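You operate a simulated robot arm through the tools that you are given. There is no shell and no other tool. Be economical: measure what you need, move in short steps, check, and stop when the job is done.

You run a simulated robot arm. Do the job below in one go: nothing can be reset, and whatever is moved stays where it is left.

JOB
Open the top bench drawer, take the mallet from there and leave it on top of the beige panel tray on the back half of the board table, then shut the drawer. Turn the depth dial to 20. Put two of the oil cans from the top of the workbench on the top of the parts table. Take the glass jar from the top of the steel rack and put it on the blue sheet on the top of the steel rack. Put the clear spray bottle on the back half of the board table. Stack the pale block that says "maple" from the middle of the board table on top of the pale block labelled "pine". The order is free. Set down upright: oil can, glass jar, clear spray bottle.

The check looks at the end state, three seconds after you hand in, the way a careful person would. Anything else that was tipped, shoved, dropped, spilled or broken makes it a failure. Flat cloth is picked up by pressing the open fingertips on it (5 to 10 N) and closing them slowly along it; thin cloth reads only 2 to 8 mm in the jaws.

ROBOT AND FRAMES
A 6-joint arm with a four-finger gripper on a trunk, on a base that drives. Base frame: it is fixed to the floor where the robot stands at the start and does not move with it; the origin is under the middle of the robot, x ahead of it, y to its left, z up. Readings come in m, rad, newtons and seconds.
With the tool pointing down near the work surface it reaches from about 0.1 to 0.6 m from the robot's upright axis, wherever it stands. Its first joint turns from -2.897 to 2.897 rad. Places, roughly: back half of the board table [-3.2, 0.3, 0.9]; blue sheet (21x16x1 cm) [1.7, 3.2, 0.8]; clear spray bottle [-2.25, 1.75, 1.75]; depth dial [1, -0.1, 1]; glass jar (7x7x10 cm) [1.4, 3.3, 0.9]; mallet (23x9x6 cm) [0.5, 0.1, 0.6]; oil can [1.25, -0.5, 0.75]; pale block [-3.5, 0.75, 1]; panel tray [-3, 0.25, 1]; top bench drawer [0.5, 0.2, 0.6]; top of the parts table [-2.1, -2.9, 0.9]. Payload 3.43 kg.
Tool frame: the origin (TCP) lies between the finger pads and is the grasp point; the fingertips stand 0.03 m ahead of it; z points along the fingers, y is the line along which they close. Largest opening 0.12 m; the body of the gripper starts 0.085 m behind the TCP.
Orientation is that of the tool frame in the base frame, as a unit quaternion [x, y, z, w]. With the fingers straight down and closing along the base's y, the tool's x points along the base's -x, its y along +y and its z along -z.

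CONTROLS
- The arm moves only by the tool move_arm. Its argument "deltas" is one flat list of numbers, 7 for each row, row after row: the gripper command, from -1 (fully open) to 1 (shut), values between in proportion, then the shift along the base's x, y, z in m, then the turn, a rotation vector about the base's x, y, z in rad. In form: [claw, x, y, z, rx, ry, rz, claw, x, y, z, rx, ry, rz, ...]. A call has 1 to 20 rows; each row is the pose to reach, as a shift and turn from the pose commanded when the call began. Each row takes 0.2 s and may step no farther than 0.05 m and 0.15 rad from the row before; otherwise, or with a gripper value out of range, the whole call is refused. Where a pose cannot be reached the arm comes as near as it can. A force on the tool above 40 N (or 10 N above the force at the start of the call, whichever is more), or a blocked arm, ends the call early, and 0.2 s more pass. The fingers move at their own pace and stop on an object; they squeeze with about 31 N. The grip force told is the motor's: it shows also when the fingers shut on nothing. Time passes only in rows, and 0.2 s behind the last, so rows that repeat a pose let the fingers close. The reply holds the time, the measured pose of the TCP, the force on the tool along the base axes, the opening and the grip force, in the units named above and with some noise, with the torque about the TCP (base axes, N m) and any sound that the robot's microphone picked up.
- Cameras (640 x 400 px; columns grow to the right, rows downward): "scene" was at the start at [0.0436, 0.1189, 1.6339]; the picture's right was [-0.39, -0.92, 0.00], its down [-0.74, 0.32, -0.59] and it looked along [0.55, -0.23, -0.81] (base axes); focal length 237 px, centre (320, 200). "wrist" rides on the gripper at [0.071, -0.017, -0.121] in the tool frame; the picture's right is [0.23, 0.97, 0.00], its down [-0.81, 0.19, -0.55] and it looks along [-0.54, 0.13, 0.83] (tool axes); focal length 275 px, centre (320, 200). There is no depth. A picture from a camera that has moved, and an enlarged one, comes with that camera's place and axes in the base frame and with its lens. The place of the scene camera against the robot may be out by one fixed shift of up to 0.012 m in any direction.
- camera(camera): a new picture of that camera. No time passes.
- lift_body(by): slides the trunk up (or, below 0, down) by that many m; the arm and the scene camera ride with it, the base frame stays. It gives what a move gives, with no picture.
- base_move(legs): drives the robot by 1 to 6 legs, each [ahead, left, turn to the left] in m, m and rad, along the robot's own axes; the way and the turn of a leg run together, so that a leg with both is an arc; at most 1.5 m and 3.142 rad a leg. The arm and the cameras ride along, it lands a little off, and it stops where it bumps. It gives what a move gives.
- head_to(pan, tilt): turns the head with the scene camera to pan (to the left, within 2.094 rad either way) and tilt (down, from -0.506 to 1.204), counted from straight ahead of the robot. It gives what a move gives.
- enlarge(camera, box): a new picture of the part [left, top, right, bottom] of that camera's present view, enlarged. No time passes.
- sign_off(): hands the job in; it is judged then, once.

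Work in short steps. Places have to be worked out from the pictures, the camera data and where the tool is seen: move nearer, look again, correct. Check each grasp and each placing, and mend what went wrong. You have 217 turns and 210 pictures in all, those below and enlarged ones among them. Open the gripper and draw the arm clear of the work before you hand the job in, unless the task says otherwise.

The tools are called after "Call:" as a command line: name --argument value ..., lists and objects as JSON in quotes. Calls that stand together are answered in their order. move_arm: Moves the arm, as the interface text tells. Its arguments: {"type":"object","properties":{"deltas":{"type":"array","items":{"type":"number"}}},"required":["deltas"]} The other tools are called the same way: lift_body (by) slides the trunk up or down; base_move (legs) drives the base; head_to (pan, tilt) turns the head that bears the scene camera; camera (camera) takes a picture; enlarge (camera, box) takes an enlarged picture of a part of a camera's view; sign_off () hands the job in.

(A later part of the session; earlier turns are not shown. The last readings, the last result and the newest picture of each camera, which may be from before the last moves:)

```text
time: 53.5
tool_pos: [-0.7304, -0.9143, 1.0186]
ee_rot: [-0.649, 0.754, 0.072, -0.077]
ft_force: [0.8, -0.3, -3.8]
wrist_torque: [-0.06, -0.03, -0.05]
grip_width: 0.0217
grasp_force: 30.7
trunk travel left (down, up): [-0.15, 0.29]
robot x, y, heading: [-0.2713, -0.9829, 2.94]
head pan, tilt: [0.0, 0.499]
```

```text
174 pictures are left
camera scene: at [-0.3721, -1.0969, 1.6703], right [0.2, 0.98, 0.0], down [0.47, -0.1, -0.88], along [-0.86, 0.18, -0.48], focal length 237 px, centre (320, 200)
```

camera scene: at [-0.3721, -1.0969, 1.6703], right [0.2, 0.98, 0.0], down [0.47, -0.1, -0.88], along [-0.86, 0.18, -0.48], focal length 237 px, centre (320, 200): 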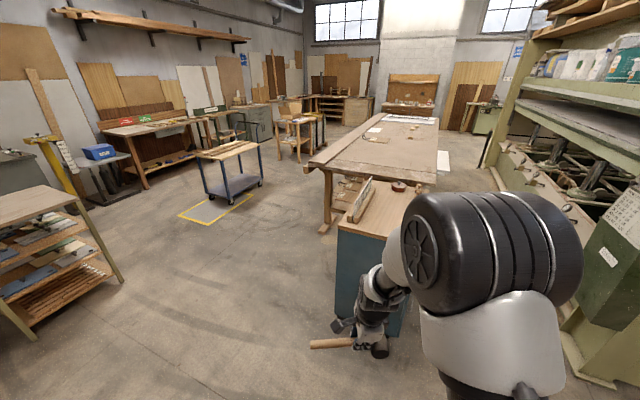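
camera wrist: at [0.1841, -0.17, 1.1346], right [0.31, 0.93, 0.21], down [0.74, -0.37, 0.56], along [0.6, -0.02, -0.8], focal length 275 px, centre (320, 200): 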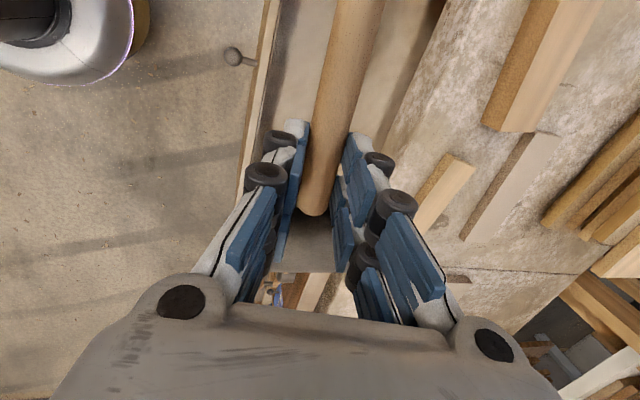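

The board table is ahead, with a shelf of bottles on the right. I enlarge both.

Call:
enlarge --camera "scene" --box '[290, 90, 470, 230]'

Call:
enlarge --camera "scene" --box '[480, 0, 640, 200]'

```text
2.86 times, centred on (380, 160) of scene
camera zoom: at [-0.3721, -1.0969, 1.6703], right [0.2, 0.98, 0.0], down [0.47, -0.1, -0.88], along [-0.86, 0.18, -0.48], focal length 677 px, centre (149, 314)
```

zoom: 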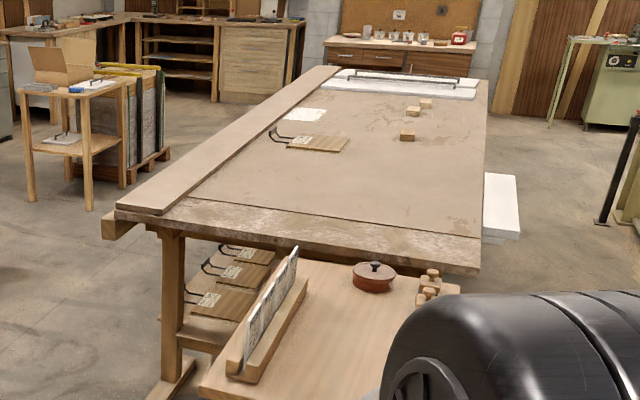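

```text
2.00 times, centred on (560, 100) of scene
camera zoom: at [-0.3721, -1.0969, 1.6703], right [0.2, 0.98, 0.0], down [0.47, -0.1, -0.88], along [-0.86, 0.18, -0.48], focal length 474 px, centre (-160, 400)
```

zoom: 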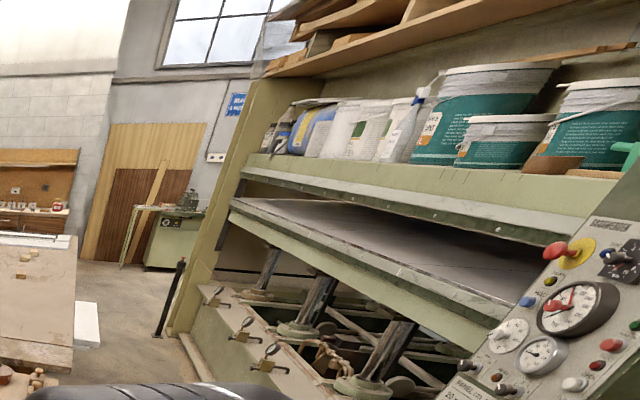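

The tray sits near (-3.14, 0.23) on the table's left portion; blocks are at n-right of the centre. I drive along y≈-1.33 west past the cabinet to the table's left side.

Call:
base_move --legs '[[0, 0, 0.2], [0, 0.35, 0], [1.5, 0, 0], [1.2, 0, 0], [0, 0, -1.8]]'

Call:
head_to --pan 0.0 --tilt 0.6

Call:
camera --camera "scene"

```text
time: 73.6
tool_pos: [-2.8702, -0.8483, 1.0172]
ee_rot: [0.099, 0.989, 0.106, -0.001]
ft_force: [0.2, 0.0, -3.4]
wrist_torque: [-0.02, 0.03, 0.01]
grip_width: 0.0216
grasp_force: 30.2
trunk travel left (down, up): [-0.15, 0.29]
robot x, y, heading: [-2.9603, -1.3036, 1.322]
head pan, tilt: [0.0, 0.499]
```

```text
time: 74.2
tool_pos: [-2.8719, -0.8487, 1.0189]
ee_rot: [0.098, 0.989, 0.106, -0.001]
ft_force: [-0.4, -1.6, -3.3]
wrist_torque: [0.0, 0.09, -0.03]
grip_width: 0.0217
grasp_force: 31.3
trunk travel left (down, up): [-0.15, 0.29]
robot x, y, heading: [-2.9616, -1.308, 1.319]
head pan, tilt: [0.0, 0.6]
```

```text
171 pictures are left
camera scene: at [-3.083, -1.1955, 1.6613], right [0.97, -0.25, 0.0], down [-0.14, -0.55, -0.83], along [0.21, 0.8, -0.56], focal length 237 px, centre (320, 200)
```

scene: 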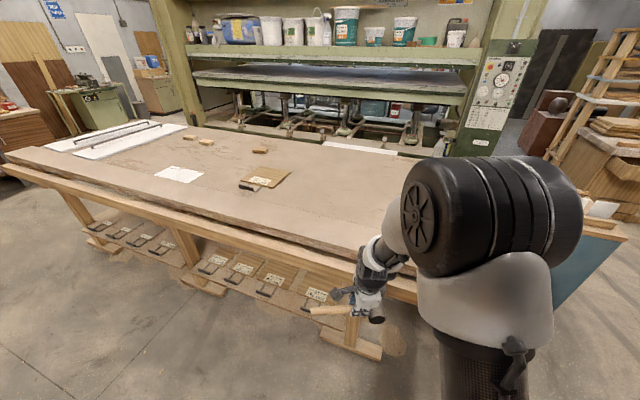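

Call:
enlarge --camera "scene" --box '[130, 120, 330, 240]'

Call:
enlarge --camera "scene" --box '[180, 0, 480, 110]'

```text
3.20 times, centred on (230, 180) of scene
camera zoom: at [-3.083, -1.1955, 1.6613], right [0.97, -0.25, 0.0], down [-0.14, -0.55, -0.83], along [0.21, 0.8, -0.56], focal length 759 px, centre (608, 264)
```

zoom: 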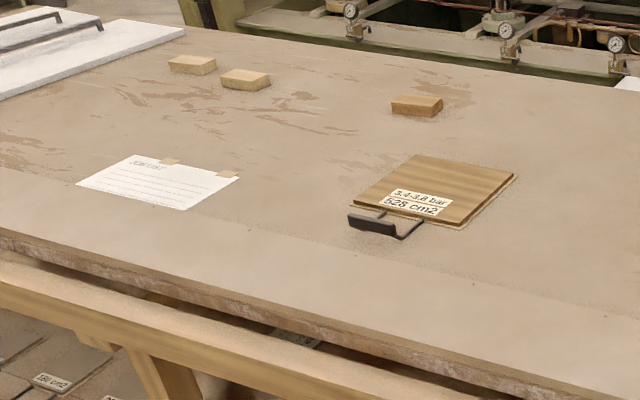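

```text
2.13 times, centred on (330, 55) of scene
camera zoom: at [-3.083, -1.1955, 1.6613], right [0.97, -0.25, 0.0], down [-0.14, -0.55, -0.83], along [0.21, 0.8, -0.56], focal length 506 px, centre (299, 509)
```

zoom: 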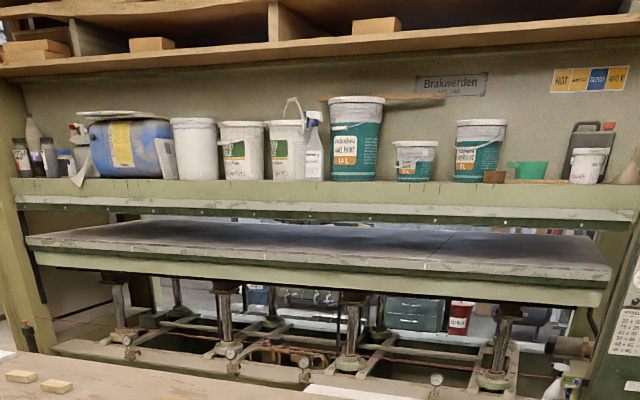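

The tray with handle is at (-3.09, 0.21, 0.917); table edge at n≈-2.01. I raise the hand a bit, square up to the table at the tray and drive closer.

Call:
move_arm --deltas '[1, 0, 0, 0.04, 0, 0, 0, 1, 0, 0, 0.08, 0, 0, 0]'

Call:
base_move --legs '[[0, 0, -0.363], [0, 0.946, 0], [0.445, 0, 0]]'

Call:
head_to --pan 0.0 --tilt 0.95

Call:
camera --camera "scene"

Call:
camera --camera "wrist"

```text
time: 74.8
tool_pos: [-2.8713, -0.8486, 1.099]
ee_rot: [0.099, 0.989, 0.106, -0.001]
ft_force: [0.2, -0.2, -2.8]
wrist_torque: [-0.01, 0.04, 0.03]
grip_width: 0.0217
grasp_force: 30.8
trunk travel left (down, up): [-0.15, 0.29]
robot x, y, heading: [-2.9611, -1.3067, 1.318]
head pan, tilt: [0.0, 0.6]
```

```text
time: 83.2
tool_pos: [-3.2169, -0.0014, 1.0991]
ee_rot: [0.282, 0.954, 0.104, 0.019]
ft_force: [-1.0, -0.1, -3.7]
wrist_torque: [-0.02, 0.07, 0.0]
grip_width: 0.0217
grasp_force: 31.2
trunk travel left (down, up): [-0.15, 0.29]
robot x, y, heading: [-3.4698, -0.394, 0.941]
head pan, tilt: [0.0, 0.6]
```

```text
time: 84.0
tool_pos: [-3.2172, -0.0009, 1.099]
ee_rot: [0.281, 0.954, 0.104, 0.019]
ft_force: [0.4, -0.2, -3.0]
wrist_torque: [0.01, 0.05, 0.01]
grip_width: 0.0216
grasp_force: 31.5
trunk travel left (down, up): [-0.15, 0.29]
robot x, y, heading: [-3.4672, -0.3949, 0.944]
head pan, tilt: [0.0, 0.949]
```

```text
168 pictures are left
camera scene: at [-3.5531, -0.2617, 1.633], right [0.81, -0.59, 0.0], down [-0.48, -0.66, -0.58], along [0.34, 0.47, -0.81], focal length 237 px, centre (320, 200)
```

scene: 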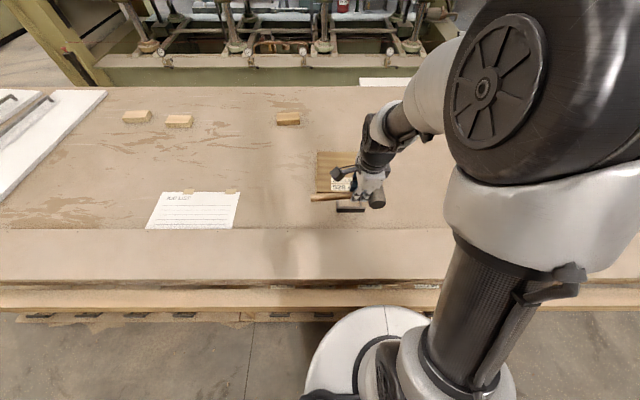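

```text
167 pictures are left
camera wrist: at [-3.2977, 0.0001, 1.2148], right [0.32, 0.92, 0.21], down [0.73, -0.38, 0.56], along [0.6, -0.03, -0.8], focal length 275 px, centre (320, 200)
```

wrist: 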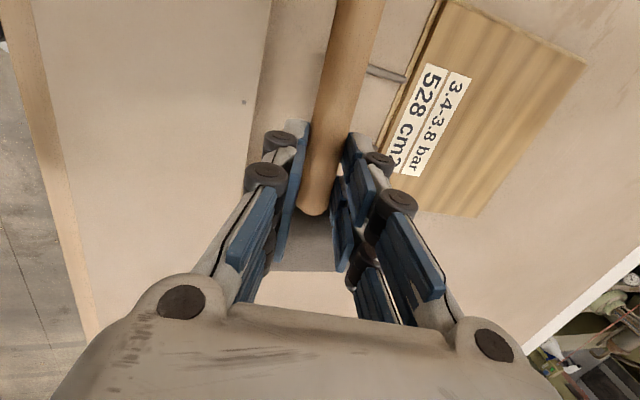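

The tray's centre works out to (-3.08, 0.197). I drive 0.1 m closer.

Call:
base_move --legs '[[0.1, 0, 0]]'

Call:
camera --camera "scene"

```text
time: 85.0
tool_pos: [-3.1971, 0.0258, 1.1042]
ee_rot: [0.279, 0.954, 0.108, 0.02]
ft_force: [0.2, 0.2, -3.1]
wrist_torque: [0.02, 0.05, 0.0]
grip_width: 0.0218
grasp_force: 30.9
trunk travel left (down, up): [-0.15, 0.29]
robot x, y, heading: [-3.4413, -0.3565, 0.944]
head pan, tilt: [0.0, 0.949]
stopped in leg 1: the robot was blocked; the commanded pose is now the measured one
```

```text
166 pictures are left
camera scene: at [-3.537, -0.2394, 1.6332], right [0.81, -0.59, 0.0], down [-0.47, -0.65, -0.59], along [0.35, 0.48, -0.81], focal length 237 px, centre (320, 200)
```

scene: 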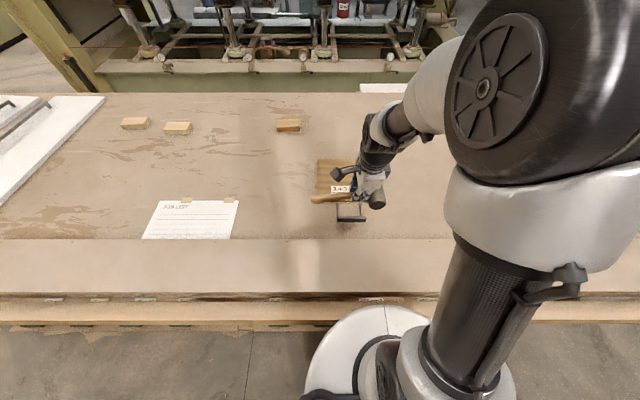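

Blocked at the table's lower beam after ~4.5 cm. I try reaching to the tray from here at a safe height.

Call:
move_arm --deltas '[1, 0.03, 0.03, -0.01, 0, 0, 0, 1, 0.06, 0.06, -0.02, 0, 0, 0, 1, 0.09, 0.09, -0.04, 0, 0, 0, 1, 0.11, 0.11, -0.05, 0, 0, 0, 1, 0.13, 0.13, -0.06, 0, 0, 0, 1, 0.14, 0.145, -0.08, 0, 0, 0]'

Call:
camera --camera "wrist"

Call:
enlarge --camera "scene" --box '[260, 100, 460, 260]'

```text
time: 86.4
tool_pos: [-3.0568, 0.1708, 1.0307]
ee_rot: [0.28, 0.953, 0.111, 0.02]
ft_force: [0.6, 0.3, -2.4]
wrist_torque: [0.03, 0.06, -0.02]
grip_width: 0.0218
grasp_force: 30.6
trunk travel left (down, up): [-0.15, 0.29]
robot x, y, heading: [-3.4379, -0.3557, 0.944]
head pan, tilt: [0.0, 0.949]
```

```text
165 pictures are left
camera wrist: at [-3.1397, 0.1714, 1.1451], right [0.32, 0.92, 0.22], down [0.73, -0.39, 0.56], along [0.61, -0.02, -0.8], focal length 275 px, centre (320, 200)
```

wrist: 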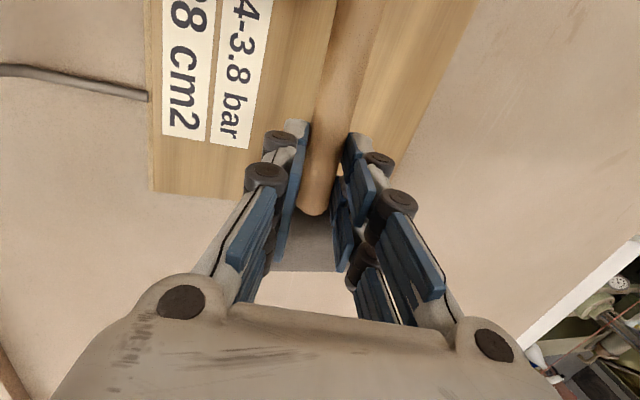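

```text
2.50 times, centred on (360, 180) of scene
camera zoom: at [-3.5391, -0.2422, 1.6332], right [0.81, -0.59, 0.0], down [-0.47, -0.65, -0.6], along [0.35, 0.48, -0.8], focal length 593 px, centre (220, 250)
```

zoom: 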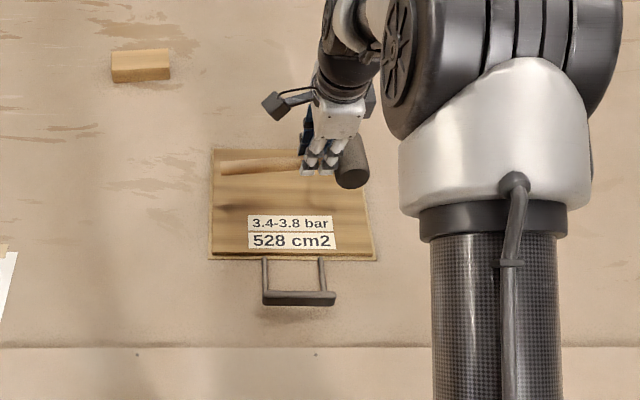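

Well placed: the mallet centre is over the tray centre. Lowering in small steps to find contact.

Call:
move_arm --deltas '[1, 0, 0, -0.02, 0, 0, 0, 1, 0, 0, -0.04, 0, 0, 0, 1, 0, 0, -0.055, 0, 0, 0, 1, 0, 0, -0.065, 0, 0, 0]'

Call:
camera --camera "wrist"

Call:
enlarge --camera "scene" --box '[300, 130, 420, 220]'

```text
time: 87.4
tool_pos: [-3.055, 0.172, 0.9687]
ee_rot: [0.28, 0.953, 0.113, 0.021]
ft_force: [-3.5, -6.1, 21.0]
wrist_torque: [-0.07, 0.14, 0.04]
grip_width: 0.0218
grasp_force: 31.0
trunk travel left (down, up): [-0.15, 0.29]
robot x, y, heading: [-3.4382, -0.3544, 0.953]
head pan, tilt: [0.0, 0.949]
```

```text
163 pictures are left
camera wrist: at [-3.1381, 0.1722, 1.0837], right [0.32, 0.92, 0.23], down [0.73, -0.39, 0.56], along [0.61, -0.02, -0.79], focal length 275 px, centre (320, 200)
```

wrist: 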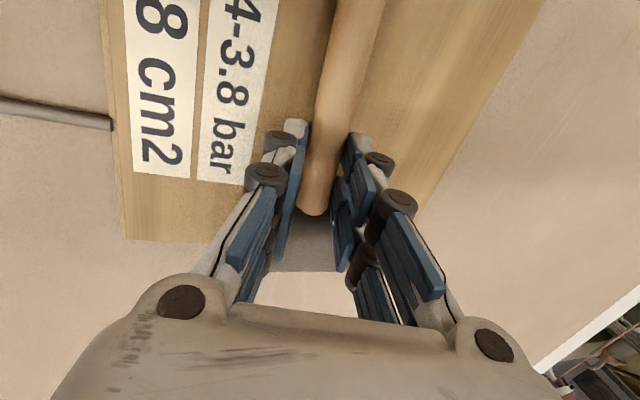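

```text
4.44 times, centred on (360, 175) of scene
camera zoom: at [-3.5394, -0.2426, 1.6336], right [0.81, -0.59, 0.0], down [-0.47, -0.65, -0.6], along [0.35, 0.48, -0.8], focal length 1054 px, centre (142, 311)
```

zoom: 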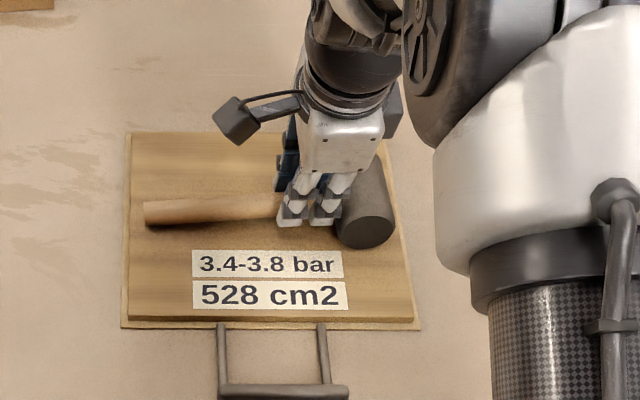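

Contact (21 N). I ease up slightly and open the fingers.

Call:
move_arm --deltas '[1, 0, 0, 0.004, 0, 0, 0, 0.5, 0, 0, 0.004, 0, 0, 0, 0.2, 0, 0, 0.004, 0, 0, 0, -0.2, 0, 0, 0.004, 0, 0, 0, -0.2, 0, 0, 0.004, 0, 0, 0, -0.2, 0, 0, 0.004, 0, 0, 0]'

Call:
move_arm --deltas '[-0.2, -0.004, -0.006, 0.04, 0, 0, 0, -0.2, -0.008, -0.012, 0.08, 0, 0, 0, -0.2, -0.01, -0.015, 0.12, 0, 0, 0, -0.2, -0.02, -0.03, 0.16, 0, 0, 0]'

Call:
camera --camera "wrist"

Call:
enlarge --camera "scene" --box '[280, 110, 440, 230]'

```text
time: 88.8
tool_pos: [-3.0557, 0.1716, 0.9692]
ee_rot: [0.281, 0.953, 0.111, 0.02]
ft_force: [0.3, 0.0, 0.7]
wrist_torque: [0.01, 0.03, 0.03]
grip_width: 0.0722
grasp_force: 0.2
trunk travel left (down, up): [-0.15, 0.29]
robot x, y, heading: [-3.4369, -0.3539, 0.946]
head pan, tilt: [0.0, 0.949]
```

```text
time: 89.8
tool_pos: [-3.0786, 0.1389, 1.13]
ee_rot: [0.281, 0.953, 0.11, 0.02]
ft_force: [0.0, -0.2, -0.3]
wrist_torque: [0.01, 0.01, 0.03]
grip_width: 0.0719
grasp_force: 0.0
trunk travel left (down, up): [-0.15, 0.29]
robot x, y, heading: [-3.4378, -0.3549, 0.946]
head pan, tilt: [0.0, 0.949]
```

```text
161 pictures are left
camera wrist: at [-3.1608, 0.1392, 1.2449], right [0.32, 0.92, 0.22], down [0.73, -0.39, 0.56], along [0.6, -0.02, -0.8], focal length 275 px, centre (320, 200)
```

wrist: 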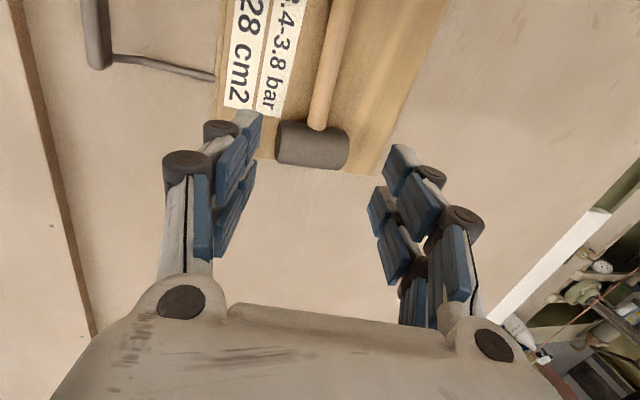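

```text
3.33 times, centred on (360, 170) of scene
camera zoom: at [-3.5393, -0.2425, 1.6338], right [0.81, -0.59, 0.0], down [-0.47, -0.65, -0.6], along [0.35, 0.48, -0.8], focal length 790 px, centre (187, 300)
```

zoom: 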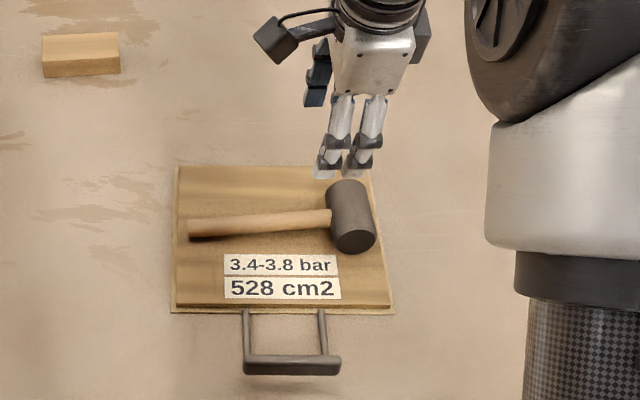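

The mallet lies on the tray. Next I go round the near end of the table into the aisle by the press for the blocks and the bottle; I pull the hand in first.

Call:
move_arm --deltas '[-0.2, -0.02, -0.03, 0.03, 0, 0, 0, -0.2, -0.05, -0.06, 0.06, -0.1, 0.07, 0, -0.2, -0.07, -0.1, 0.08, -0.172, 0.121, 0, -0.2, -0.09, -0.12, 0.1, -0.172, 0.121, 0]'

Call:
base_move --legs '[[-0.35, 0, 0], [0, -1.5, 0], [0, -0.95, 0], [1.5, 0, 0], [0.5, 0, 0], [0, 0, 1.57]]'

Call:
head_to --pan 0.0 --tilt 0.3

Call:
camera --camera "scene"

```text
refused: row 2 steps farther than a row can; nothing moved
```

```text
time: 117.0
tool_pos: [-0.9219, -0.1642, 1.1189]
ee_rot: [-0.44, 0.892, 0.087, -0.056]
ft_force: [-0.1, 0.6, -0.3]
wrist_torque: [0.01, -0.03, 0.07]
grip_width: 0.0719
grasp_force: 0.0
trunk travel left (down, up): [-0.15, 0.29]
robot x, y, heading: [-0.4466, -0.5723, 2.438]
head pan, tilt: [0.0, 0.949]
```

```text
time: 118.0
tool_pos: [-0.9217, -0.1643, 1.1188]
ee_rot: [-0.441, 0.892, 0.088, -0.056]
ft_force: [-0.1, 0.3, -0.2]
wrist_torque: [0.03, 0.0, -0.02]
grip_width: 0.0721
grasp_force: 0.0
trunk travel left (down, up): [-0.15, 0.29]
robot x, y, heading: [-0.4498, -0.5722, 2.428]
head pan, tilt: [0.0, 0.3]
```

```text
159 pictures are left
camera scene: at [-0.598, -0.6243, 1.6887], right [0.65, 0.76, 0.0], down [0.23, -0.19, -0.96], along [-0.73, 0.62, -0.3], focal length 237 px, centre (320, 200)
```

scene: 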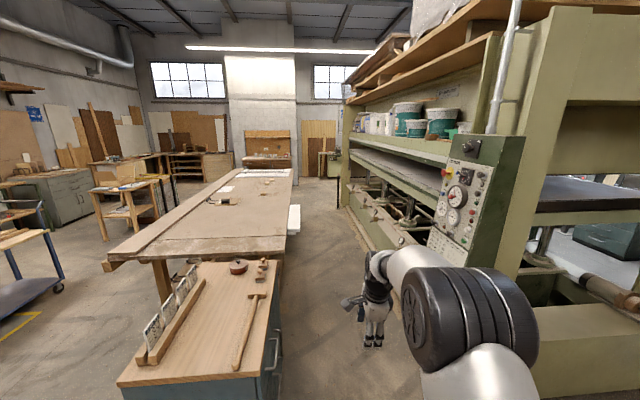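

The aisle between table and press is clear. I pull the hand in, then drive up the aisle to the blocks.

Call:
move_arm --deltas '[-0.2, 0.03, -0.025, 0.02, 0, 0, 0, -0.2, 0.06, -0.05, 0.04, 0, 0, 0, -0.2, 0.09, -0.075, 0.06, 0, 0, 0, -0.2, 0.12, -0.1, 0.08, 0, 0, 0, -0.2, 0.15, -0.13, 0.1, 0, 0, 0]'

Call:
base_move --legs '[[0, 0, 0.1], [0, -0.28, 0], [1.5, 0, 0], [1.3, 0, 0], [0, 0, 1.57]]'

Call:
head_to --pan 0.0 --tilt 0.8

Call:
camera --camera "scene"

```text
time: 119.2
tool_pos: [-0.7702, -0.2959, 1.2224]
ee_rot: [-0.441, 0.891, 0.089, -0.057]
ft_force: [0.2, -0.2, 0.6]
wrist_torque: [0.05, 0.0, 0.01]
grip_width: 0.0719
grasp_force: 0.1
trunk travel left (down, up): [-0.15, 0.29]
robot x, y, heading: [-0.4435, -0.573, 2.439]
head pan, tilt: [0.0, 0.3]
```

```text
time: 138.6
tool_pos: [-2.8387, 0.8953, 1.2203]
ee_rot: [0.952, -0.286, -0.019, 0.102]
ft_force: [-0.4, 0.7, -0.3]
wrist_torque: [0.01, 0.03, 0.02]
grip_width: 0.072
grasp_force: 0.0
trunk travel left (down, up): [-0.15, 0.29]
robot x, y, heading: [-2.5826, 1.239, -2.208]
head pan, tilt: [0.0, 0.3]
```

```text
time: 139.5
tool_pos: [-2.8388, 0.8949, 1.2213]
ee_rot: [0.953, -0.285, -0.019, 0.103]
ft_force: [-0.9, -0.1, 0.1]
wrist_torque: [0.0, -0.03, -0.01]
grip_width: 0.0723
grasp_force: 0.0
trunk travel left (down, up): [-0.15, 0.29]
robot x, y, heading: [-2.5832, 1.2403, -2.208]
head pan, tilt: [0.0, 0.799]
```

```text
158 pictures are left
camera scene: at [-2.5099, 1.1143, 1.6445], right [-0.8, 0.59, 0.0], down [0.43, 0.58, -0.7], along [-0.41, -0.56, -0.72], focal length 237 px, centre (320, 200)
```

scene: 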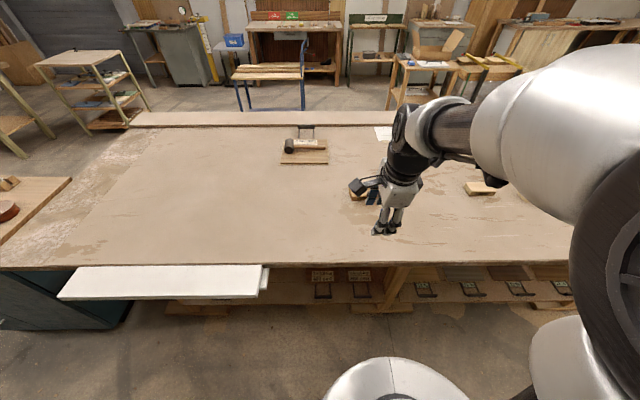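

Now at the aisle side. I look at the blocks with the wrist camera and the panned head.

Call:
camera --camera "wrist"

Call:
enlarge --camera "scene" --box '[330, 150, 530, 270]'

```text
157 pictures are left
camera wrist: at [-2.7591, 0.8916, 1.3369], right [-0.33, -0.92, 0.21], down [-0.73, 0.39, 0.56], along [-0.6, 0.04, -0.8], focal length 275 px, centre (320, 200)
```

wrist: 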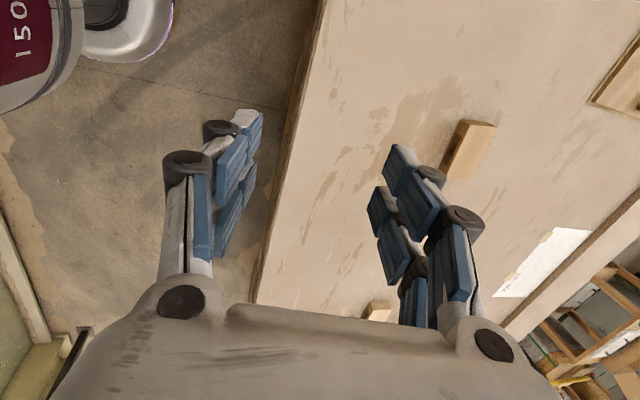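

```text
3.20 times, centred on (430, 210) of scene
camera zoom: at [-2.5099, 1.1143, 1.6445], right [-0.8, 0.59, 0.0], down [0.43, 0.58, -0.7], along [-0.41, -0.56, -0.72], focal length 759 px, centre (-32, 168)
```

zoom: 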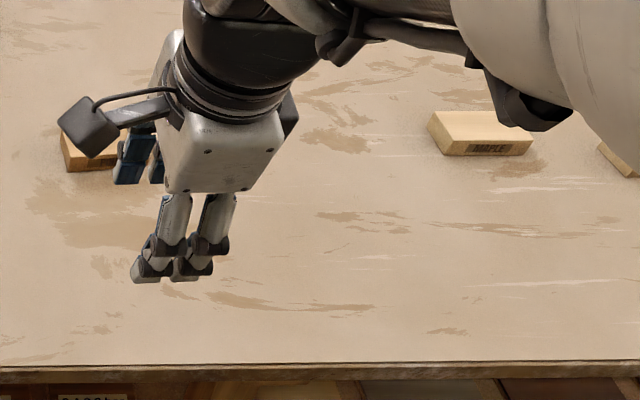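

The maple block is the middle one at about (-3.54, 0.91). I straighten the tool to vertical and move in front of it.

Call:
move_arm --deltas '[-0.2, 0, 0, 0, 0.094, -0.048, 0, -0.2, 0, 0, 0, 0.187, -0.096, 0]'

Call:
base_move --legs '[[0, -0.6, 0], [0.2, 0, 0]]'

Call:
camera --camera "scene"

Call:
camera --camera "wrist"

```text
time: 140.1
tool_pos: [-2.8396, 0.8947, 1.2214]
ee_rot: [0.958, -0.287, 0.001, -0.002]
ft_force: [0.3, -0.2, -0.4]
wrist_torque: [-0.01, 0.01, 0.0]
grip_width: 0.0719
grasp_force: 0.1
trunk travel left (down, up): [-0.15, 0.29]
robot x, y, heading: [-2.5831, 1.2391, -2.208]
head pan, tilt: [0.0, 0.799]
```

```text
time: 144.7
tool_pos: [-3.4269, 1.0805, 1.2215]
ee_rot: [0.958, -0.287, 0.001, -0.001]
ft_force: [-0.2, -0.2, -0.4]
wrist_torque: [0.03, -0.03, -0.01]
grip_width: 0.0719
grasp_force: 0.1
trunk travel left (down, up): [-0.15, 0.29]
robot x, y, heading: [-3.1706, 1.4274, -2.203]
head pan, tilt: [0.0, 0.799]
```

```text
155 pictures are left
camera scene: at [-3.0997, 1.3008, 1.6444], right [-0.81, 0.59, 0.0], down [0.43, 0.58, -0.7], along [-0.41, -0.56, -0.72], focal length 237 px, centre (320, 200)
```

scene: 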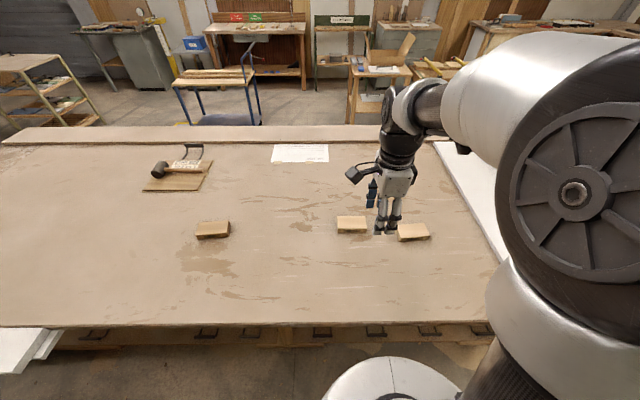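

```text
154 pictures are left
camera wrist: at [-3.3602, 1.0554, 1.3411], right [-0.34, -0.94, 0.0], down [-0.78, 0.28, 0.55], along [-0.52, 0.19, -0.83], focal length 275 px, centre (320, 200)
```

wrist: 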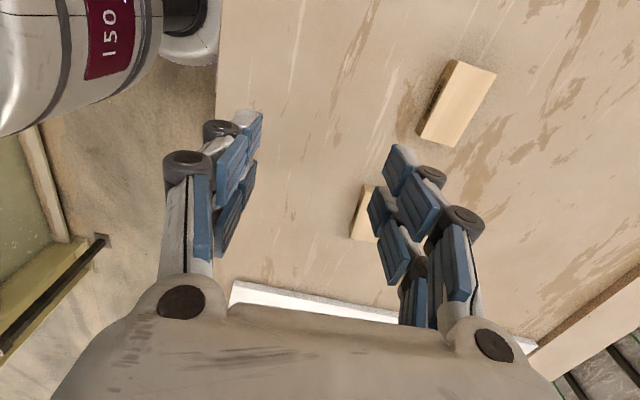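

Call:
enlarge --camera "scene" --box '[320, 190, 450, 260]'

Call:
enlarge --camera "scene" --box '[180, 200, 250, 250]'

```text
4.92 times, centred on (385, 225) of scene
camera zoom: at [-3.0997, 1.3008, 1.6444], right [-0.81, 0.59, 0.0], down [0.43, 0.58, -0.7], along [-0.41, -0.56, -0.72], focal length 1167 px, centre (0, 77)
```

zoom: 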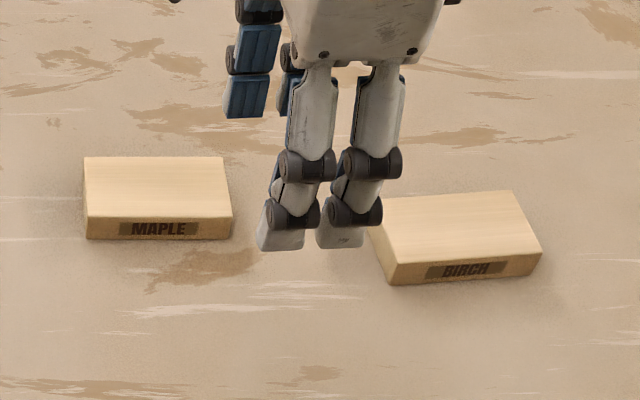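

```text
8.00 times, centred on (215, 225) of scene
camera zoom: at [-3.0997, 1.3008, 1.6444], right [-0.81, 0.59, 0.0], down [0.43, 0.58, -0.7], along [-0.41, -0.56, -0.72], focal length 1897 px, centre (1160, 0)
```

zoom: 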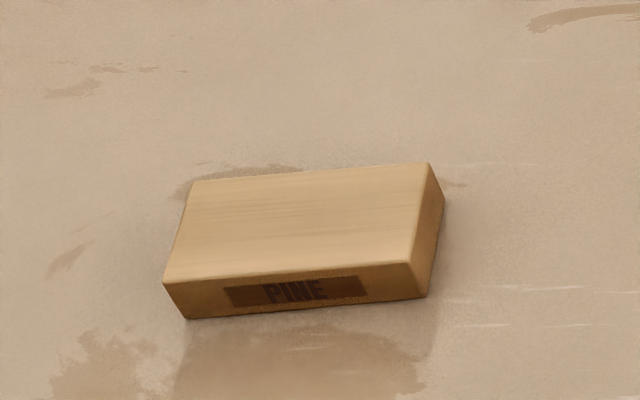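

Maple is the middle block, pine the left one. I edge 5 cm nearer and bring the hand over maple at about (-3.524, 0.905).

Call:
base_move --legs '[[0.05, 0, 0]]'

Call:
move_arm --deltas '[-0.3, -0.01, -0.02, -0.03, 0, 0, 0, -0.3, -0.02, -0.04, -0.06, 0, 0, 0, -0.3, -0.03, -0.06, -0.09, 0, 0, 0, -0.3, -0.04, -0.09, -0.11, 0, 0, 0, -0.3, -0.06, -0.11, -0.13, 0, 0, 0, -0.3, -0.07, -0.13, -0.15, 0, 0, 0]'

Call:
camera --camera "wrist"

```text
time: 145.6
tool_pos: [-3.4583, 1.0397, 1.2204]
ee_rot: [0.958, -0.287, 0.0, -0.001]
ft_force: [-0.1, -1.0, -0.6]
wrist_torque: [0.04, -0.01, -0.01]
grip_width: 0.0719
grasp_force: 0.1
trunk travel left (down, up): [-0.15, 0.29]
robot x, y, heading: [-3.2002, 1.3854, -2.204]
head pan, tilt: [0.0, 0.799]
```

```text
time: 147.0
tool_pos: [-3.5254, 0.91, 1.0698]
ee_rot: [0.958, -0.286, 0.001, 0.0]
ft_force: [-0.3, -0.4, 0.1]
wrist_torque: [0.03, 0.0, 0.02]
grip_width: 0.078
grasp_force: 0.0
trunk travel left (down, up): [-0.15, 0.29]
robot x, y, heading: [-3.2012, 1.3856, -2.205]
head pan, tilt: [0.0, 0.799]
```

```text
151 pictures are left
camera wrist: at [-3.458, 0.8856, 1.1906], right [-0.34, -0.94, 0.0], down [-0.78, 0.28, 0.55], along [-0.52, 0.19, -0.83], focal length 275 px, centre (320, 200)
```

wrist: 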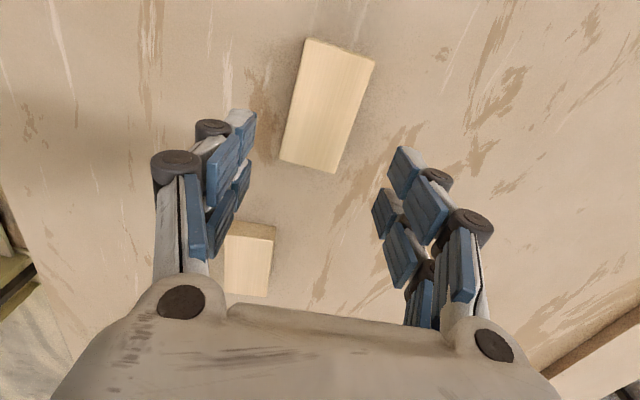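

Maple is 11×5.8 cm, centred at (-3.523, 0.904), axis -36°. I align yaw by -0.05 and descend to z 0.942.

Call:
move_arm --deltas '[-0.4, 0.002, -0.005, -0.03, 0, 0, -0.05, -0.4, 0.002, -0.005, -0.07, 0, 0, -0.05, -0.4, 0.002, -0.005, -0.1, 0, 0, -0.05, -0.4, 0.002, -0.005, -0.118, 0, 0, -0.05, -0.4, 0.002, -0.005, -0.128, 0, 0, -0.05]'

Call:
camera --camera "wrist"

Call:
enlarge --camera "scene" --box '[280, 160, 440, 280]'

```text
time: 148.2
tool_pos: [-3.5262, 0.907, 0.9421]
ee_rot: [0.951, -0.31, 0.001, -0.001]
ft_force: [-0.1, 0.6, -0.6]
wrist_torque: [-0.01, -0.03, -0.01]
grip_width: 0.0839
grasp_force: 0.0
trunk travel left (down, up): [-0.15, 0.29]
robot x, y, heading: [-3.2016, 1.3882, -2.204]
head pan, tilt: [0.0, 0.799]
```

```text
150 pictures are left
camera wrist: at [-3.4589, 0.8776, 1.0636], right [-0.39, -0.92, 0.0], down [-0.77, 0.32, 0.55], along [-0.51, 0.22, -0.83], focal length 275 px, centre (320, 200)
```

wrist: 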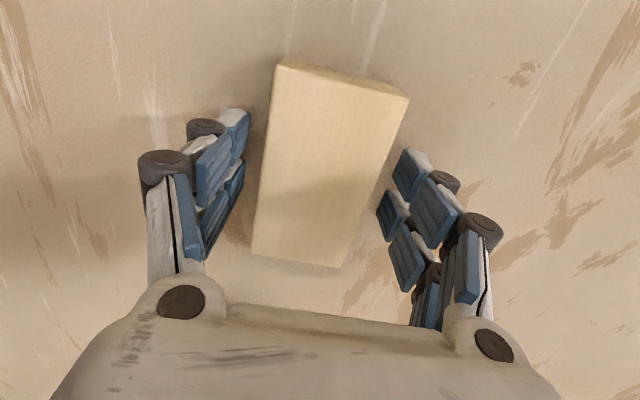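

```text
3.33 times, centred on (360, 220) of scene
camera zoom: at [-3.1285, 1.2617, 1.6445], right [-0.81, 0.59, 0.0], down [0.43, 0.58, -0.7], along [-0.41, -0.56, -0.72], focal length 790 px, centre (187, 133)
```

zoom: 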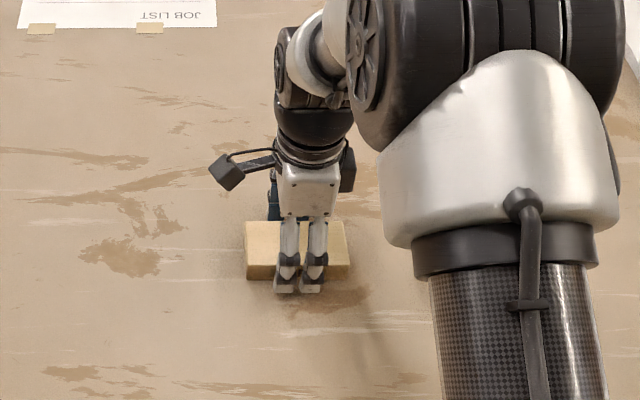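

The block sits between the fingers; I shift 8 mm along its length and close.

Call:
move_arm --deltas '[-0.4, 0.006, -0.006, -0.003, 0, 0, 0, 0, 0.006, -0.006, -0.003, 0, 0, 0, 0.5, 0.006, -0.006, -0.003, 0, 0, 0, 1, 0.006, -0.006, -0.003, 0, 0, 0, 1, 0.006, -0.006, -0.003, 0, 0, 0]'

Call:
move_arm --deltas '[1, 0, 0, 0.02, 0, 0, 0, 1, 0, 0, 0.06, 0, 0, 0, 1, 0, 0, 0.1, 0, 0, 0]'

Call:
camera --camera "wrist"

Call:
enlarge --camera "scene" --box '[280, 160, 440, 280]'

```text
time: 149.4
tool_pos: [-3.5194, 0.9, 0.94]
ee_rot: [0.951, -0.31, 0.001, -0.001]
ft_force: [0.0, 0.9, 1.1]
wrist_torque: [0.08, 0.02, -0.02]
grip_width: 0.0591
grasp_force: 30.9
trunk travel left (down, up): [-0.15, 0.29]
robot x, y, heading: [-3.2027, 1.3893, -2.203]
head pan, tilt: [0.0, 0.799]
```

```text
time: 150.2
tool_pos: [-3.5186, 0.9035, 1.0407]
ee_rot: [0.95, -0.311, 0.001, -0.001]
ft_force: [-0.5, 0.8, -1.6]
wrist_torque: [-0.02, 0.03, -0.01]
grip_width: 0.0595
grasp_force: 30.5
trunk travel left (down, up): [-0.15, 0.29]
robot x, y, heading: [-3.2005, 1.3844, -2.205]
head pan, tilt: [0.0, 0.799]
```

```text
148 pictures are left
camera wrist: at [-3.4519, 0.8735, 1.1625], right [-0.39, -0.92, 0.0], down [-0.77, 0.32, 0.55], along [-0.51, 0.22, -0.83], focal length 275 px, centre (320, 200)
```

wrist: 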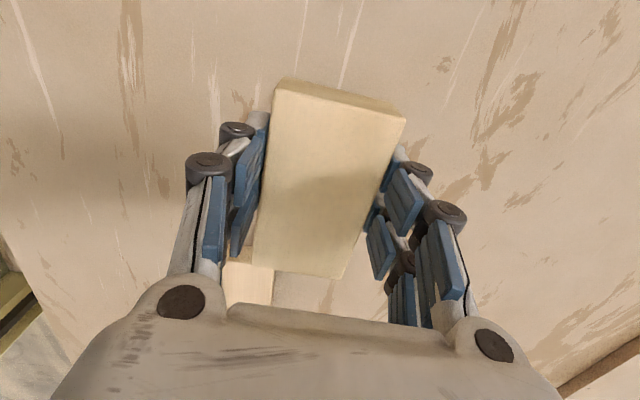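

```text
3.33 times, centred on (360, 220) of scene
camera zoom: at [-3.1281, 1.2625, 1.6445], right [-0.81, 0.59, 0.0], down [0.42, 0.58, -0.7], along [-0.41, -0.56, -0.72], focal length 790 px, centre (187, 133)
```

zoom: 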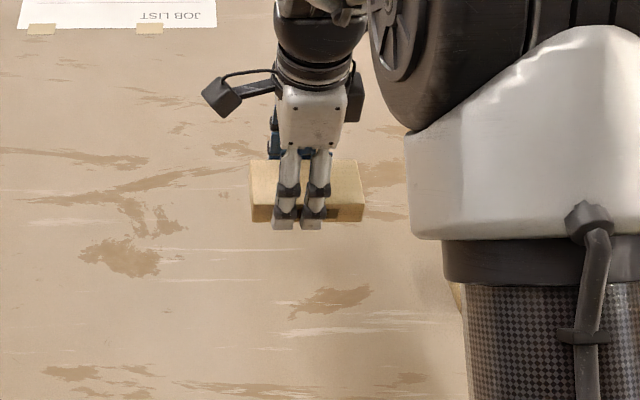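

Maple is lifted. I strafe 0.5 m left to face pine.

Call:
base_move --legs '[[0, 0.5, 0]]'

Call:
camera --camera "wrist"

Call:
camera --camera "scene"

```text
time: 153.1
tool_pos: [-3.1114, 0.6036, 1.0409]
ee_rot: [0.952, -0.307, 0.0, -0.001]
ft_force: [0.1, -0.3, -1.8]
wrist_torque: [0.0, 0.0, -0.02]
grip_width: 0.0597
grasp_force: 31.1
trunk travel left (down, up): [-0.15, 0.29]
robot x, y, heading: [-2.7987, 1.0939, -2.194]
head pan, tilt: [0.0, 0.799]
```

```text
146 pictures are left
camera wrist: at [-3.0434, 0.5755, 1.1618], right [-0.38, -0.92, 0.0], down [-0.77, 0.32, 0.55], along [-0.51, 0.21, -0.83], focal length 275 px, centre (320, 200)
```

wrist: 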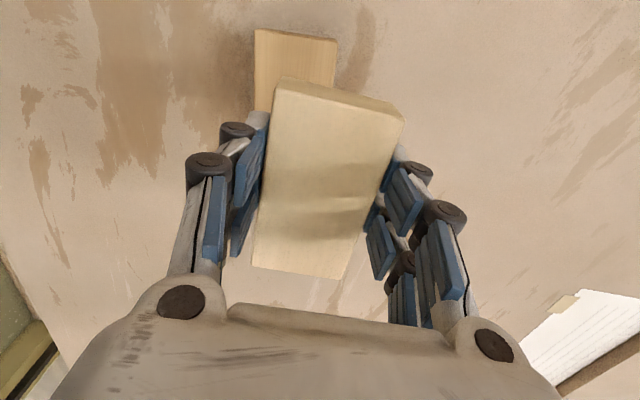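

```text
145 pictures are left
camera scene: at [-2.7228, 0.9672, 1.6444], right [-0.81, 0.59, 0.0], down [0.42, 0.58, -0.7], along [-0.41, -0.56, -0.72], focal length 237 px, centre (320, 200)
```

scene: 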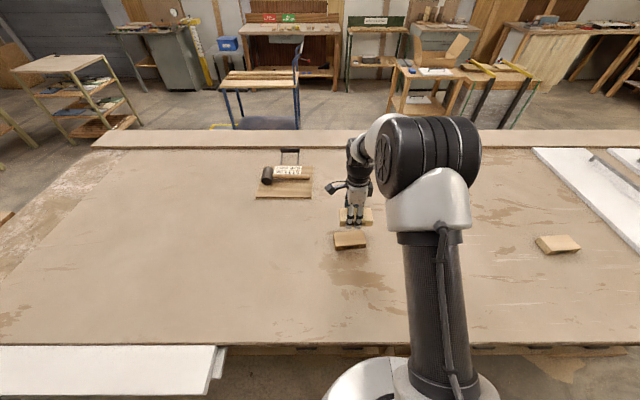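

Pine's centre is (-3.093, 0.621), its axis at 150°. I align maple over it with +0.1 rad yaw.

Call:
move_arm --deltas '[1, 0.009, 0.008, 0, 0, 0, 0.05, 1, 0.018, 0.017, 0, 0, 0, 0.1, 1, 0.018, 0.017, -0.02, 0, 0, 0.1, 1, 0.018, 0.017, -0.03, 0, 0, 0.1]'

Call:
camera --camera "wrist"

Call:
enlarge --camera "scene" --box '[300, 180, 400, 260]'

```text
time: 154.1
tool_pos: [-3.0918, 0.6211, 1.011]
ee_rot: [0.966, -0.258, 0.0, -0.001]
ft_force: [-0.2, -0.2, -1.5]
wrist_torque: [0.0, -0.03, 0.0]
grip_width: 0.0594
grasp_force: 31.5
trunk travel left (down, up): [-0.15, 0.29]
robot x, y, heading: [-2.7971, 1.093, -2.195]
head pan, tilt: [0.0, 0.799]
```

```text
144 pictures are left
camera wrist: at [-3.0223, 0.5996, 1.131], right [-0.29, -0.96, 0.0], down [-0.8, 0.24, 0.55], along [-0.53, 0.16, -0.83], focal length 275 px, centre (320, 200)
```

wrist: 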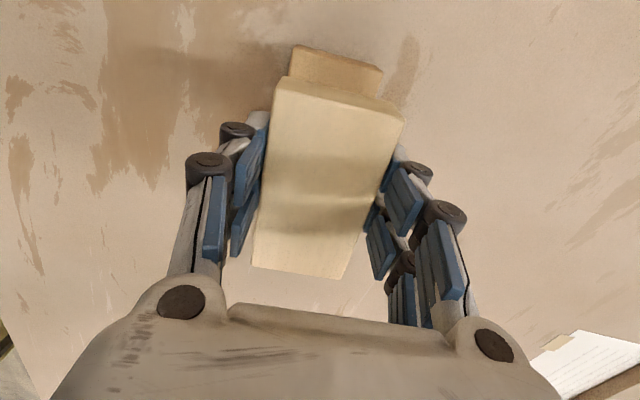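

```text
5.00 times, centred on (350, 220) of scene
camera zoom: at [-2.7233, 0.9677, 1.6445], right [-0.81, 0.59, 0.0], down [0.42, 0.58, -0.7], along [-0.41, -0.56, -0.72], focal length 1186 px, centre (170, 100)
```

zoom: 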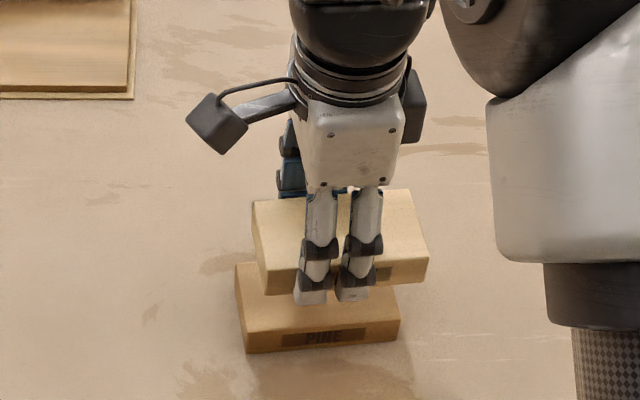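

The alignment is within about 6 mm. I nudge it and lower until contact.

Call:
move_arm --deltas '[1, 0.004, -0.002, -0.015, 0, 0, 0, 1, 0.004, -0.002, -0.028, 0, 0, 0, 1, 0.004, -0.002, -0.036, 0, 0, 0]'

```text
time: 154.9
tool_pos: [-3.0891, 0.6187, 0.9755]
ee_rot: [0.966, -0.258, 0.0, 0.0]
ft_force: [-0.4, 0.3, -1.0]
wrist_torque: [-0.03, -0.03, 0.01]
grip_width: 0.0599
grasp_force: 30.9
trunk travel left (down, up): [-0.15, 0.29]
robot x, y, heading: [-2.7955, 1.0953, -2.198]
head pan, tilt: [0.0, 0.799]
```

No contact yet; lower in 3 mm steps.

Call:
move_arm --deltas '[1, 0, 0, -0.004, 0, 0, 0, 1, 0, 0, -0.007, 0, 0, 0]'

```text
time: 155.5
tool_pos: [-3.0882, 0.6179, 0.9697]
ee_rot: [0.966, -0.259, 0.0, 0.001]
ft_force: [1.4, 0.7, 13.5]
wrist_torque: [0.34, -0.09, -0.05]
grip_width: 0.0596
grasp_force: 30.8
trunk travel left (down, up): [-0.15, 0.29]
robot x, y, heading: [-2.7955, 1.0922, -2.203]
head pan, tilt: [0.0, 0.799]
```

Contact at z 0.970. Releasing gently and lifting away.

Call:
move_arm --deltas '[0.6, 0, 0, 0.001, 0, 0, 0, 0, 0, 0, 0.001, 0, 0, 0, -0.4, 0, 0, 0.001, 0, 0, 0, -0.4, 0, 0, 0.001, 0, 0, 0, -0.4, 0, 0, 0.04, 0, 0, 0, -0.4, 0, 0, 0.08, 0, 0, 0, -0.4, 0.01, 0.02, 0.12, 0, 0, 0, -0.4, 0.03, 0.05, 0.15, 0, 0, 0]'

Call:
enlarge --camera "scene" --box '[300, 180, 400, 260]'

Call:
camera --camera "wrist"

```text
time: 157.3
tool_pos: [-3.057, 0.672, 1.1178]
ee_rot: [0.966, -0.258, 0.0, -0.001]
ft_force: [0.4, -0.1, 0.7]
wrist_torque: [-0.01, 0.01, -0.01]
grip_width: 0.0841
grasp_force: 0.0
trunk travel left (down, up): [-0.15, 0.29]
robot x, y, heading: [-2.7947, 1.0905, -2.198]
head pan, tilt: [0.0, 0.799]
```

```text
5.00 times, centred on (350, 220) of scene
camera zoom: at [-2.7222, 0.9691, 1.6446], right [-0.81, 0.59, 0.0], down [0.42, 0.58, -0.7], along [-0.41, -0.57, -0.72], focal length 1186 px, centre (170, 100)
```

zoom: 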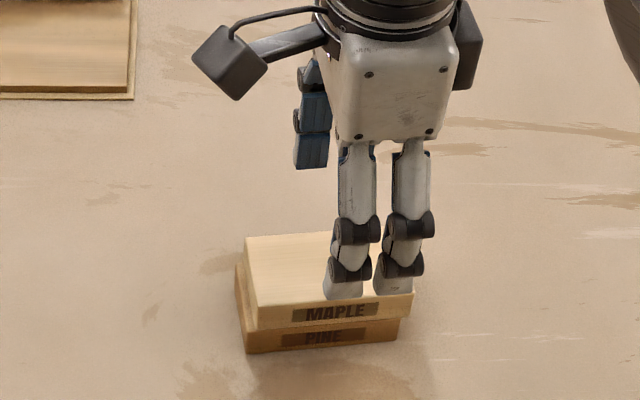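

```text
141 pictures are left
camera wrist: at [-2.9872, 0.6505, 1.2391], right [-0.29, -0.96, 0.0], down [-0.8, 0.24, 0.55], along [-0.53, 0.16, -0.83], focal length 275 px, centre (320, 200)
```

wrist: 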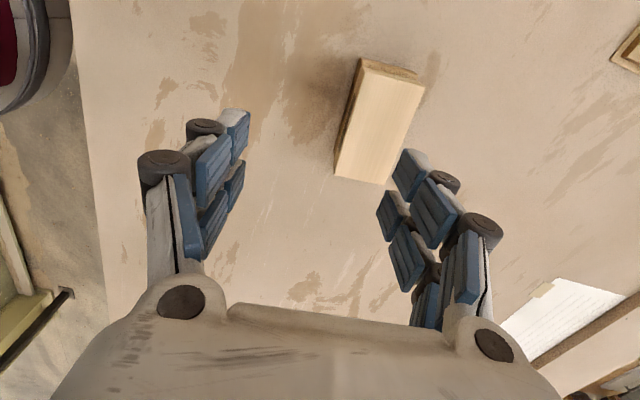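

The stack is good. Now the bottle: I pull the hand in, back into the aisle, and turn to face the press shelf.

Call:
move_arm --deltas '[-0.4, 0.02, 0.03, 0.03, 0, 0, 0, -0.4, 0.04, 0.06, 0.06, 0, 0, 0, -0.4, 0.06, 0.09, 0.09, 0, 0, 0, -0.4, 0.08, 0.12, 0.11, 0, 0, 0]'

Call:
base_move --legs '[[-0.2, 0, 0], [0, 0, 3.14]]'

Call:
head_to --pan 0.2 --tilt 0.0

Call:
camera --camera "scene"

```text
time: 158.3
tool_pos: [-2.9769, 0.7923, 1.2272]
ee_rot: [0.966, -0.258, 0.0, 0.0]
ft_force: [0.6, 0.6, 0.7]
wrist_torque: [-0.05, -0.01, 0.03]
grip_width: 0.084
grasp_force: 0.1
trunk travel left (down, up): [-0.15, 0.29]
robot x, y, heading: [-2.7958, 1.0915, -2.194]
head pan, tilt: [0.0, 0.799]
```

```text
time: 167.2
tool_pos: [-2.4883, 1.5464, 1.2275]
ee_rot: [0.278, 0.961, -0.001, 0.0]
ft_force: [0.0, -1.2, 0.7]
wrist_torque: [0.0, 0.0, 0.02]
grip_width: 0.084
grasp_force: 0.1
trunk travel left (down, up): [-0.15, 0.29]
robot x, y, heading: [-2.6822, 1.2516, 0.903]
head pan, tilt: [0.0, 0.799]
```

```text
time: 168.3
tool_pos: [-2.4887, 1.5449, 1.228]
ee_rot: [0.279, 0.96, 0.0, 0.0]
ft_force: [0.2, 0.3, 0.4]
wrist_torque: [-0.03, 0.02, 0.0]
grip_width: 0.084
grasp_force: 0.1
trunk travel left (down, up): [-0.15, 0.29]
robot x, y, heading: [-2.6801, 1.2552, 0.903]
head pan, tilt: [0.201, 0.0]
```

```text
140 pictures are left
camera scene: at [-2.7667, 1.4112, 1.7165], right [0.89, -0.45, 0.0], down [0.0, 0.0, -1.0], along [0.45, 0.89, 0.0], focal length 237 px, centre (320, 200)
```

scene: 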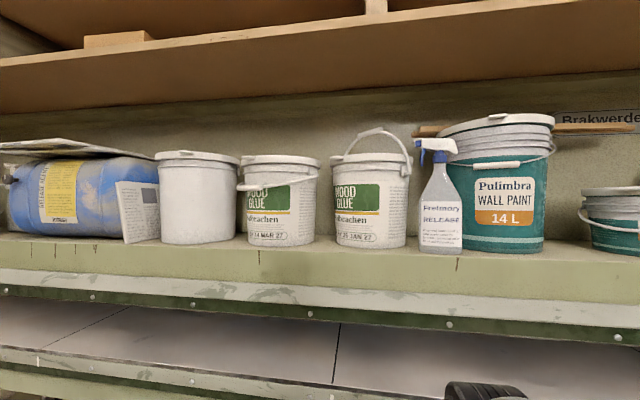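

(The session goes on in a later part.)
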